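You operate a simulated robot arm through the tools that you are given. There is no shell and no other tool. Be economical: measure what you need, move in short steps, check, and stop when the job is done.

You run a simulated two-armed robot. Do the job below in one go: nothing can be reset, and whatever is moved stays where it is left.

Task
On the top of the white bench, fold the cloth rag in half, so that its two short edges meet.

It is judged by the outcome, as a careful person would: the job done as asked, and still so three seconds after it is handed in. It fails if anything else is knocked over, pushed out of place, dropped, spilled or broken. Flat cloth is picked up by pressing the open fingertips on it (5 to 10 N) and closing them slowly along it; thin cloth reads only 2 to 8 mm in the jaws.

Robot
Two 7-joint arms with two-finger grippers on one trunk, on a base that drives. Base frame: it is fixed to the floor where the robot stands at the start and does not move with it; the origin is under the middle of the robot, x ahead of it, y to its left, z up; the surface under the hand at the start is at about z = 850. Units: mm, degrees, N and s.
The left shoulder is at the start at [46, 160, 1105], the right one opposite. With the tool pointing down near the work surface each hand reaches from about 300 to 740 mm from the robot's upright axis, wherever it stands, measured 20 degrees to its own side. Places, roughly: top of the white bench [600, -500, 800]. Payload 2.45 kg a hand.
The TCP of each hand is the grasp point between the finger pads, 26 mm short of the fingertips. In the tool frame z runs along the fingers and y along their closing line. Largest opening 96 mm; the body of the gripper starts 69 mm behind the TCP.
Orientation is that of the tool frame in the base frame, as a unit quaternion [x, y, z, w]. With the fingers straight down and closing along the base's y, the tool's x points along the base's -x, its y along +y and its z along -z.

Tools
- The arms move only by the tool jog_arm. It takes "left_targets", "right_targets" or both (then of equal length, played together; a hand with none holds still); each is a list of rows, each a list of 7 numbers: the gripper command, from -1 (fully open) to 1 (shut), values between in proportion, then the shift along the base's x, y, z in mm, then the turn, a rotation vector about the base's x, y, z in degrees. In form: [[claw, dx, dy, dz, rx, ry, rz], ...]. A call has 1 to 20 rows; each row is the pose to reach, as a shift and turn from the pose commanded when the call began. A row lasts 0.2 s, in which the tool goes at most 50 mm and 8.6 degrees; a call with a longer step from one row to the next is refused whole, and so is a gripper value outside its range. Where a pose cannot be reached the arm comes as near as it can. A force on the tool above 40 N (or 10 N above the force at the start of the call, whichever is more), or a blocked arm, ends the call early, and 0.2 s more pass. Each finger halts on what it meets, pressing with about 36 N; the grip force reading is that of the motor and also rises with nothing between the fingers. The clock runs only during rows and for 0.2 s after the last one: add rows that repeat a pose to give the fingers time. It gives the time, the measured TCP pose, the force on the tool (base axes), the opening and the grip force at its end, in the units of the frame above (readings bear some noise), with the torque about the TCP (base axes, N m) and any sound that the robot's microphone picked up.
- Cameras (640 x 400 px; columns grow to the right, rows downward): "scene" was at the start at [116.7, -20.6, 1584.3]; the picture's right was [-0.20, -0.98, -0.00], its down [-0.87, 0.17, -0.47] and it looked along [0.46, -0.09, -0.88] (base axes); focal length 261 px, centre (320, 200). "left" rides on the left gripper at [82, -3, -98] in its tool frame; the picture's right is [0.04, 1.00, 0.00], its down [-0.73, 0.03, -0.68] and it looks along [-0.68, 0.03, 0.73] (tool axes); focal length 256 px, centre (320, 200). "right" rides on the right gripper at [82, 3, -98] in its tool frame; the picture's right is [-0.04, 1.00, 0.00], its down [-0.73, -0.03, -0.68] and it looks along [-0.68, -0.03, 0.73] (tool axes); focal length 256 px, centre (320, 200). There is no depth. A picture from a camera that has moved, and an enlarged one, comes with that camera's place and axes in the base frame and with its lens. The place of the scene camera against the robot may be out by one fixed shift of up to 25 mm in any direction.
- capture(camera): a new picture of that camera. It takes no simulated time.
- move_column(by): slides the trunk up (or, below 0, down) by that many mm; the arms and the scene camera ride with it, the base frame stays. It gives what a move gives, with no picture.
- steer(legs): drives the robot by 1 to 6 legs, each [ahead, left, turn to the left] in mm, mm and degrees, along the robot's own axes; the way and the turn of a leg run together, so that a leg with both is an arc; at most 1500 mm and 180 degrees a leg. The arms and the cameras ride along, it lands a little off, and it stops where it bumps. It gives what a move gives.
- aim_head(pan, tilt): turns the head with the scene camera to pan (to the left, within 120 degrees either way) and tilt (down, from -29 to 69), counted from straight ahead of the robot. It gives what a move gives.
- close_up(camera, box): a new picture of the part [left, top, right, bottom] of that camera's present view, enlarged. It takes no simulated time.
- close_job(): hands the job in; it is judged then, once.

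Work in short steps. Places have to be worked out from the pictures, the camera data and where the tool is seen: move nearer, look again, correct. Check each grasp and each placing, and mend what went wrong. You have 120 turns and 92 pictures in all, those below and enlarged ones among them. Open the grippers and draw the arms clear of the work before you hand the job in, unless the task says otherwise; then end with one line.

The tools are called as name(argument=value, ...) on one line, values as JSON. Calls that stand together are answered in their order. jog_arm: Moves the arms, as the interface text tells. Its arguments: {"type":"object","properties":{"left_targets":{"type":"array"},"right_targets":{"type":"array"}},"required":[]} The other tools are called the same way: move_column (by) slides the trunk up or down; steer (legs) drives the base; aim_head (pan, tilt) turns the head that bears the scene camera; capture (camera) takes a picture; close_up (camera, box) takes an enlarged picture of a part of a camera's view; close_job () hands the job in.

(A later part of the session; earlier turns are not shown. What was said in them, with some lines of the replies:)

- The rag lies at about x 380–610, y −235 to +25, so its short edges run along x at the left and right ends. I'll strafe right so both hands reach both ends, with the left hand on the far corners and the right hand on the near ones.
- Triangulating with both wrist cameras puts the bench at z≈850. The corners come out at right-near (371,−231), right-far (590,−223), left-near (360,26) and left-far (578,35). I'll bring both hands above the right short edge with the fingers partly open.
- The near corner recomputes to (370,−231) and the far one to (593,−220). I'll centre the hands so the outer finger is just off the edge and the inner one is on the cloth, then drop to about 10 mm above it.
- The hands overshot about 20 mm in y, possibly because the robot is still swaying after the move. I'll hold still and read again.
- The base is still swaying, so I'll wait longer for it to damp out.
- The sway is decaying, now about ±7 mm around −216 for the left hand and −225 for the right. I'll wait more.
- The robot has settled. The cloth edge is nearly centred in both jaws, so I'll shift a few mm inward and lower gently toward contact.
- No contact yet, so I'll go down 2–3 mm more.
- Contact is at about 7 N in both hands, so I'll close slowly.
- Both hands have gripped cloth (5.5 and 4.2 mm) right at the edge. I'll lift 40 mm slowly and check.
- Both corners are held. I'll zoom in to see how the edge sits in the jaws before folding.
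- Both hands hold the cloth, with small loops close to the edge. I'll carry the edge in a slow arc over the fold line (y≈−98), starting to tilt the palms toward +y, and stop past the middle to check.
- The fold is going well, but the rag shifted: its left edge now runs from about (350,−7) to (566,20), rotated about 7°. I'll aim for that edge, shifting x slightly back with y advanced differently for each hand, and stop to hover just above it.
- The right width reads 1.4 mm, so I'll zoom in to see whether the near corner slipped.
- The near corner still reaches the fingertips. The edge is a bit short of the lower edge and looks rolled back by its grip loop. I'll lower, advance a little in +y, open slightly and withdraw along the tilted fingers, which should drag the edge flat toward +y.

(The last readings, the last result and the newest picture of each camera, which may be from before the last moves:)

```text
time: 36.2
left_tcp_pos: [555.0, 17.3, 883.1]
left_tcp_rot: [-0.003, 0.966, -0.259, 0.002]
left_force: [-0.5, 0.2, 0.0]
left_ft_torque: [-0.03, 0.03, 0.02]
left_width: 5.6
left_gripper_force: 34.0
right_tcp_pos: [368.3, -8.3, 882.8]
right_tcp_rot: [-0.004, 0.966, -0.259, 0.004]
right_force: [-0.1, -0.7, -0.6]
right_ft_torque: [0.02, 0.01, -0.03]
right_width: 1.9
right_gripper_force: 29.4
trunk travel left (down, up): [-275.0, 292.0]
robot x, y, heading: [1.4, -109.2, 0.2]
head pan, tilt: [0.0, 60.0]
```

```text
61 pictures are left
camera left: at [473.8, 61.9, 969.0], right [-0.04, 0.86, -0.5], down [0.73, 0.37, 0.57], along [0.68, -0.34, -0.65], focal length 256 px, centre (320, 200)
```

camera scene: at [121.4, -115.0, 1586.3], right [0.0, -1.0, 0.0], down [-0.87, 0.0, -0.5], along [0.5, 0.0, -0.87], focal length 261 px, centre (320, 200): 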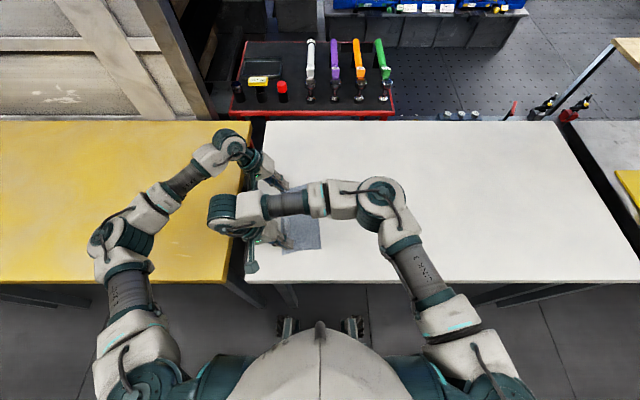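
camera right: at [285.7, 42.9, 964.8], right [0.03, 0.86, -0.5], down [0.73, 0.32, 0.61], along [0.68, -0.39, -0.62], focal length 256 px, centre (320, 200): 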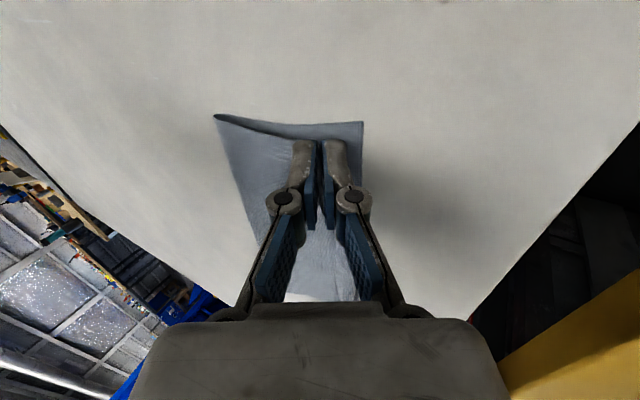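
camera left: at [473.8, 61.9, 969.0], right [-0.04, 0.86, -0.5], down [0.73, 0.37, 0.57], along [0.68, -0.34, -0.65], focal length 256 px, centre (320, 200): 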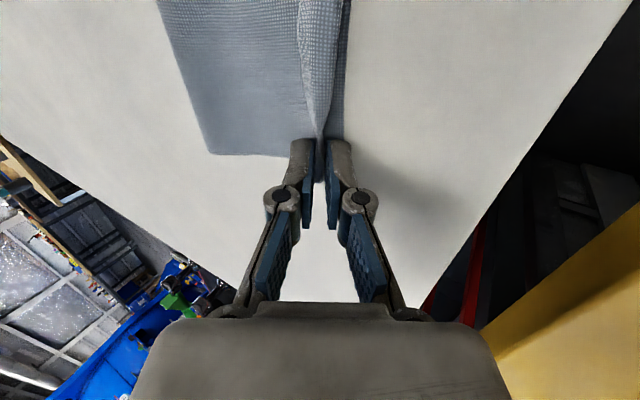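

The far side is nearly aligned, and the near side would be once its rolled flap opens out. I'll open slightly and withdraw slowly along the finger axis.

jog_arm(left_targets=[[0.9, 0, 0, 0, 0, 0, 0], [0.8, 0, 0, 0.5, 0, 0, 0], [0.72, 0, 0, 1, 0, 0, 0], [0.72, 0, 0, 1, 0, 0, 0], [0.72, 0, 3, 6, 0, 0, 0], [0.72, 0, 6, 11, 0, 0, 0], [0.72, 0, 10, 17, 0, 0, 0], [0.72, 0, 15, 25, 0, 0, 0], [0.72, 0, 20, 34, 0, 0, 0], [0.72, 0, 26, 44, 0, 0, 0], [0.72, 0, 30, 60, 0, 0, 0], [0.72, 0, 30, 75, 0, 0, 0], [0.72, 0, 30, 75, 0, 0, 0]], right_targets=[[0.9, 0, 0, 0, 0, 0, 0], [0.8, 0, 0, 0.5, 0, 0, 0], [0.72, 0, 0, 1, 0, 0, 0], [0.72, 0, 0, 1, 0, 0, 0], [0.72, 0, 3, 6, 0, 0, 0], [0.72, 0, 6, 11, 0, 0, 0], [0.72, 0, 10, 17, 0, 0, 0], [0.72, 0, 15, 25, 0, 0, 0], [0.72, 0, 20, 34, 0, 0, 0], [0.72, 0, 26, 44, 0, 0, 0], [0.72, 0, 30, 60, 0, 0, 0], [0.72, 0, 30, 75, 0, 0, 0], [0.72, 0, 30, 75, 0, 0, 0]])

capture(camera="right")

capture(camera="left")

```text
time: 39.0
left_tcp_pos: [557.1, 46.6, 958.0]
left_tcp_rot: [-0.004, 0.966, -0.259, 0.002]
left_force: [0.1, 0.4, -0.3]
left_ft_torque: [-0.01, -0.03, 0.02]
left_width: 13.3
left_gripper_force: 0.1
right_tcp_pos: [367.0, 21.2, 957.7]
right_tcp_rot: [-0.004, 0.966, -0.26, 0.003]
right_force: [0.2, 0.4, 0.6]
right_ft_torque: [0.0, -0.02, 0.02]
right_width: 13.3
right_gripper_force: 0.1
trunk travel left (down, up): [-275.0, 292.0]
robot x, y, heading: [1.2, -114.2, 0.1]
head pan, tilt: [0.0, 60.0]
```

```text
60 pictures are left
camera right: at [285.4, 72.8, 1039.0], right [0.03, 0.86, -0.5], down [0.73, 0.32, 0.61], along [0.68, -0.39, -0.62], focal length 256 px, centre (320, 200)
```

right: 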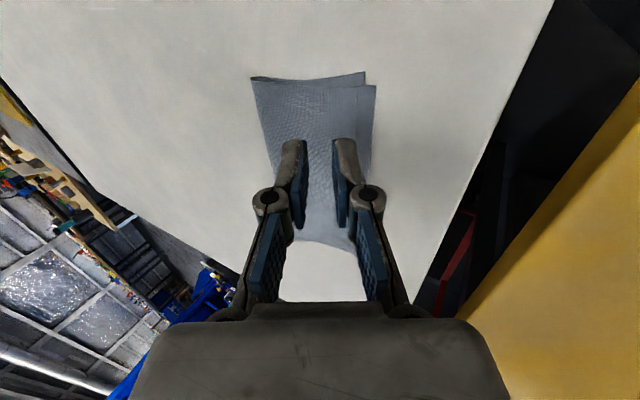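

```text
59 pictures are left
camera left: at [475.2, 91.3, 1044.0], right [-0.04, 0.86, -0.5], down [0.73, 0.37, 0.57], along [0.68, -0.34, -0.65], focal length 256 px, centre (320, 200)
```

left: 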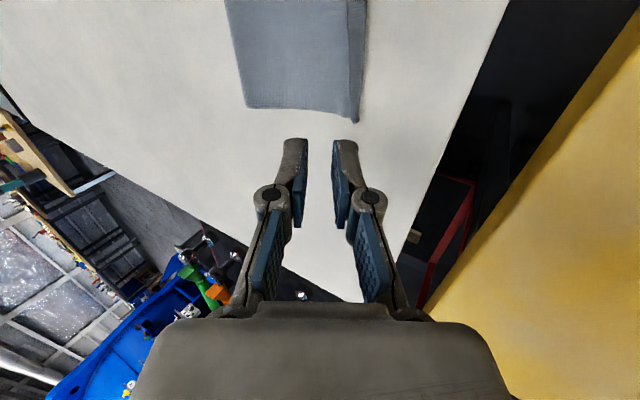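

The folded rag lies nearly aligned. I'll raise both hands, straighten them and move them aside to see it from above.

jog_arm(left_targets=[[0.5, 0, 10, 15, 5, 0, 0], [0.2, 0, 20, 30, 10, 0, 0], [0, 0, 30, 45, 15, 0, 0], [0, 0, 40, 60, 20, 0, 0], [0, 0, 50, 75, 25, 0, 0], [0, 0, 60, 85, 30, 0, 0], [0, 0, 70, 90, 30, 0, 0], [0, 0, 80, 90, 30, 0, 0]], right_targets=[[0.5, 0, 0, 15, 5, 0, 0], [0.2, 0, -15, 30, 10, 0, 0], [0, 0, -40, 45, 15, 0, 0], [0, 0, -70, 60, 20, 0, 0], [0, 0, -100, 75, 25, 0, 0], [0, 0, -135, 85, 30, 0, 0], [0, 0, -170, 90, 30, 0, 0], [0, 0, -200, 90, 30, 0, 0]])

jog_arm(right_targets=[[0, 0, -25, 0, 0, 0, 0], [0, 0, -50, 0, 0, 0, 0], [0, 0, -75, 0, 0, 0, 0], [0, 0, -75, 0, 0, 0, 0], [0, 0, -75, 0, 0, 0, 0], [0, 0, -75, 0, 0, 0, 0], [0, 0, -75, 0, 0, 0, 0], [0, 0, -75, 0, 0, 0, 0], [0, 0, -75, 0, 0, 0, 0]])

close_up(camera="scene", box=[230, 150, 380, 280])

capture(camera="right")

capture(camera="left")

```text
time: 40.8
left_tcp_pos: [556.6, 125.7, 1047.6]
left_tcp_rot: [-0.002, 1.0, -0.001, 0.002]
left_force: [0.5, -0.3, 0.3]
left_ft_torque: [0.03, 0.0, -0.01]
left_width: 47.9
left_gripper_force: 0.1
right_tcp_pos: [368.5, -180.2, 1047.0]
right_tcp_rot: [-0.003, 1.0, 0.0, 0.004]
right_force: [0.8, 0.2, -0.6]
right_ft_torque: [0.0, -0.01, 0.0]
right_width: 48.2
right_gripper_force: 0.1
trunk travel left (down, up): [-275.0, 292.0]
robot x, y, heading: [4.8, -114.3, -0.1]
head pan, tilt: [0.0, 60.0]
```

```text
time: 42.8
left_tcp_pos: [556.8, 126.0, 1047.0]
left_tcp_rot: [-0.001, 1.0, -0.001, 0.002]
left_force: [0.0, -0.3, 0.4]
left_ft_torque: [0.02, -0.01, 0.0]
left_width: 48.1
left_gripper_force: 0.0
right_tcp_pos: [368.2, -254.3, 1047.9]
right_tcp_rot: [-0.002, 1.0, 0.0, 0.003]
right_force: [-0.6, 0.4, -1.1]
right_ft_torque: [0.04, 0.02, 0.0]
right_width: 48.1
right_gripper_force: 0.1
trunk travel left (down, up): [-275.0, 292.0]
robot x, y, heading: [-1.3, -110.6, -0.0]
head pan, tilt: [0.0, 60.0]
```

```text
3.08 times, centred on (305, 215) of scene
camera zoom: at [121.5, -118.2, 1586.3], right [0.0, -1.0, 0.0], down [-0.87, 0.0, -0.5], along [0.5, 0.0, -0.87], focal length 804 px, centre (366, 154)
```

zoom: 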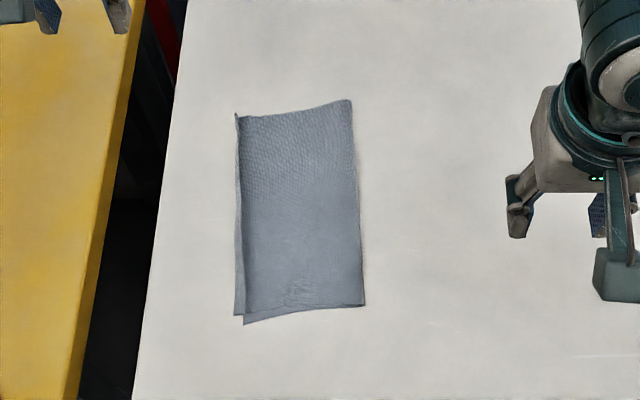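

```text
57 pictures are left
camera right: at [286.1, -251.2, 1144.0], right [0.04, 1.0, 0.0], down [0.73, -0.03, 0.68], along [0.68, -0.02, -0.73], focal length 256 px, centre (320, 200)
```

right: 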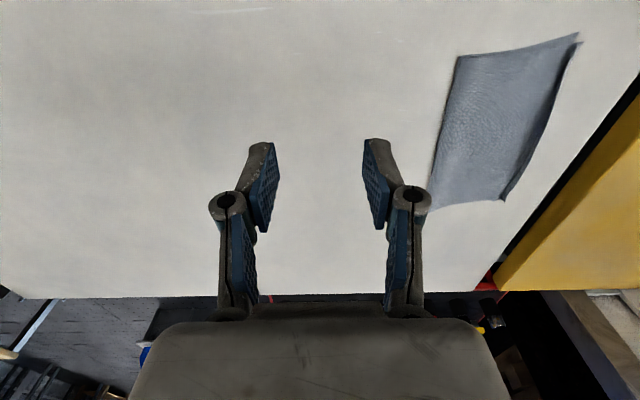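

```text
56 pictures are left
camera left: at [474.2, 121.5, 1144.8], right [-0.04, 1.0, 0.0], down [0.73, 0.03, 0.68], along [0.68, 0.03, -0.73], focal length 256 px, centre (320, 200)
```

left: 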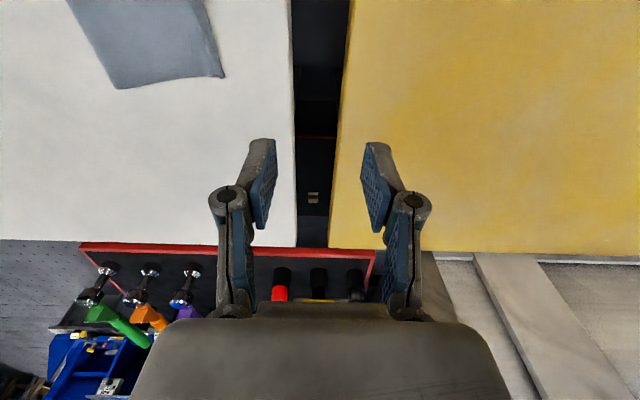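

The near corner is off by only about 10 mm. I'll look closely at the far corner for curl.

close_up(camera="scene", box=[275, 175, 325, 225])

close_up(camera="right", box=[420, 20, 600, 220])

close_up(camera="left", box=[60, 0, 260, 110])

```text
8.00 times, centred on (300, 200) of scene
camera zoom: at [121.5, -118.2, 1586.3], right [0.0, -1.0, 0.0], down [-0.87, 0.0, -0.5], along [0.5, 0.0, -0.87], focal length 2090 px, centre (480, 200)
```

zoom: 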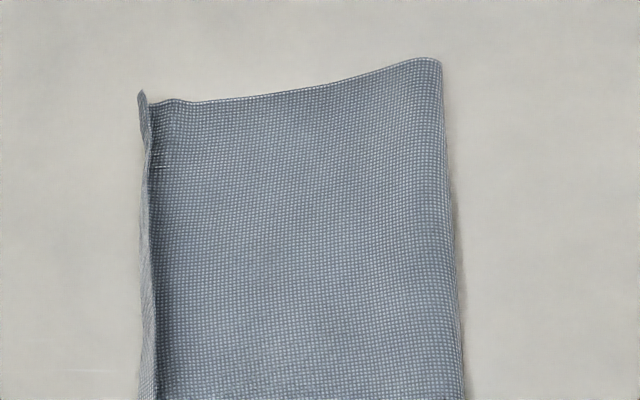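

```text
2.00 times, centred on (510, 120) of right
camera zoom: at [286.1, -251.2, 1144.0], right [0.04, 1.0, 0.0], down [0.73, -0.03, 0.68], along [0.68, -0.02, -0.73], focal length 512 px, centre (-60, 360)
```

zoom: 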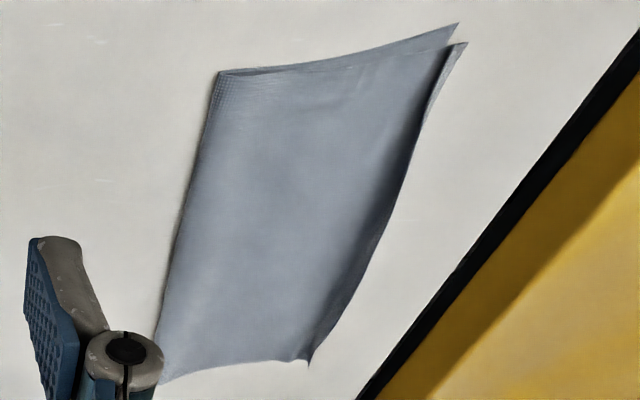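

```text
3.20 times, centred on (160, 55) of left
camera zoom: at [474.2, 121.5, 1144.8], right [-0.04, 1.0, 0.0], down [0.73, 0.03, 0.68], along [0.68, 0.03, -0.73], focal length 819 px, centre (832, 664)
```

zoom: 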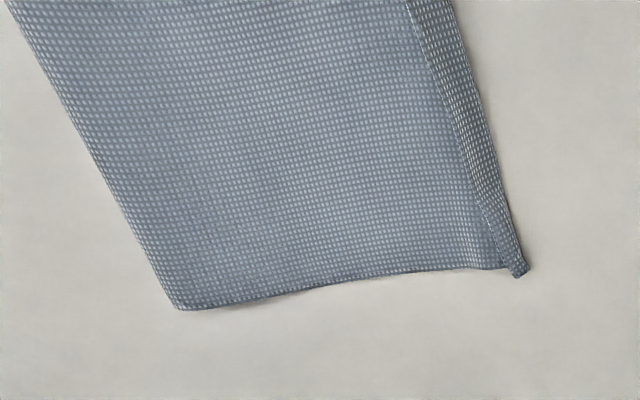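

The short edges meet within about 10 mm, the fold is flat and nothing else has moved. I'll open the grippers fully, with the arms clear of the work, before handing in.

jog_arm(left_targets=[[-0.5, 0, 0, 10, 0, 0, 0], [-1, 0, 0, 20, 0, 0, 0], [-1, 0, 0, 20, 0, 0, 0], [-1, 0, 0, 20, 0, 0, 0]], right_targets=[[-0.5, 0, -15, 10, 0, 0, 0], [-1, 0, -30, 20, 0, 0, 0], [-1, 0, -30, 20, 0, 0, 0], [-1, 0, -30, 20, 0, 0, 0]])

capture(camera="scene")

```text
time: 43.8
left_tcp_pos: [557.7, 126.5, 1067.4]
left_tcp_rot: [-0.001, 1.0, -0.001, 0.003]
left_force: [-0.4, -0.3, 0.0]
left_ft_torque: [0.0, 0.0, 0.0]
left_width: 96.1
left_gripper_force: 0.1
right_tcp_pos: [367.8, -284.6, 1067.6]
right_tcp_rot: [-0.004, 1.0, 0.001, 0.003]
right_force: [0.8, -0.3, -0.5]
right_ft_torque: [0.01, 0.01, -0.01]
right_width: 96.3
right_gripper_force: 0.1
trunk travel left (down, up): [-275.0, 292.0]
robot x, y, heading: [2.8, -111.9, 0.0]
head pan, tilt: [0.0, 60.0]
```

```text
52 pictures are left
camera scene: at [121.2, -118.2, 1586.3], right [0.0, -1.0, 0.0], down [-0.87, 0.0, -0.5], along [0.5, 0.0, -0.87], focal length 261 px, centre (320, 200)
```

scene: 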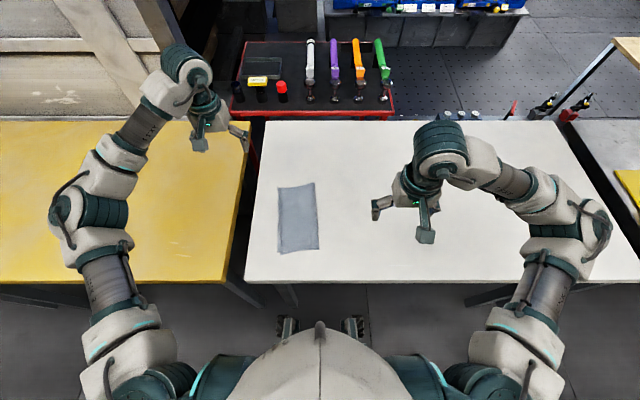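

The rag is folded in half, the arms are clear and the grippers are open, so I'm handing the job in.

close_job()

```text
The job is handed in.
```

The rag is folded in half on the white bench: its short edges meet within about 10 mm, the near corner is about 14 mm off, and nothing else was disturbed.
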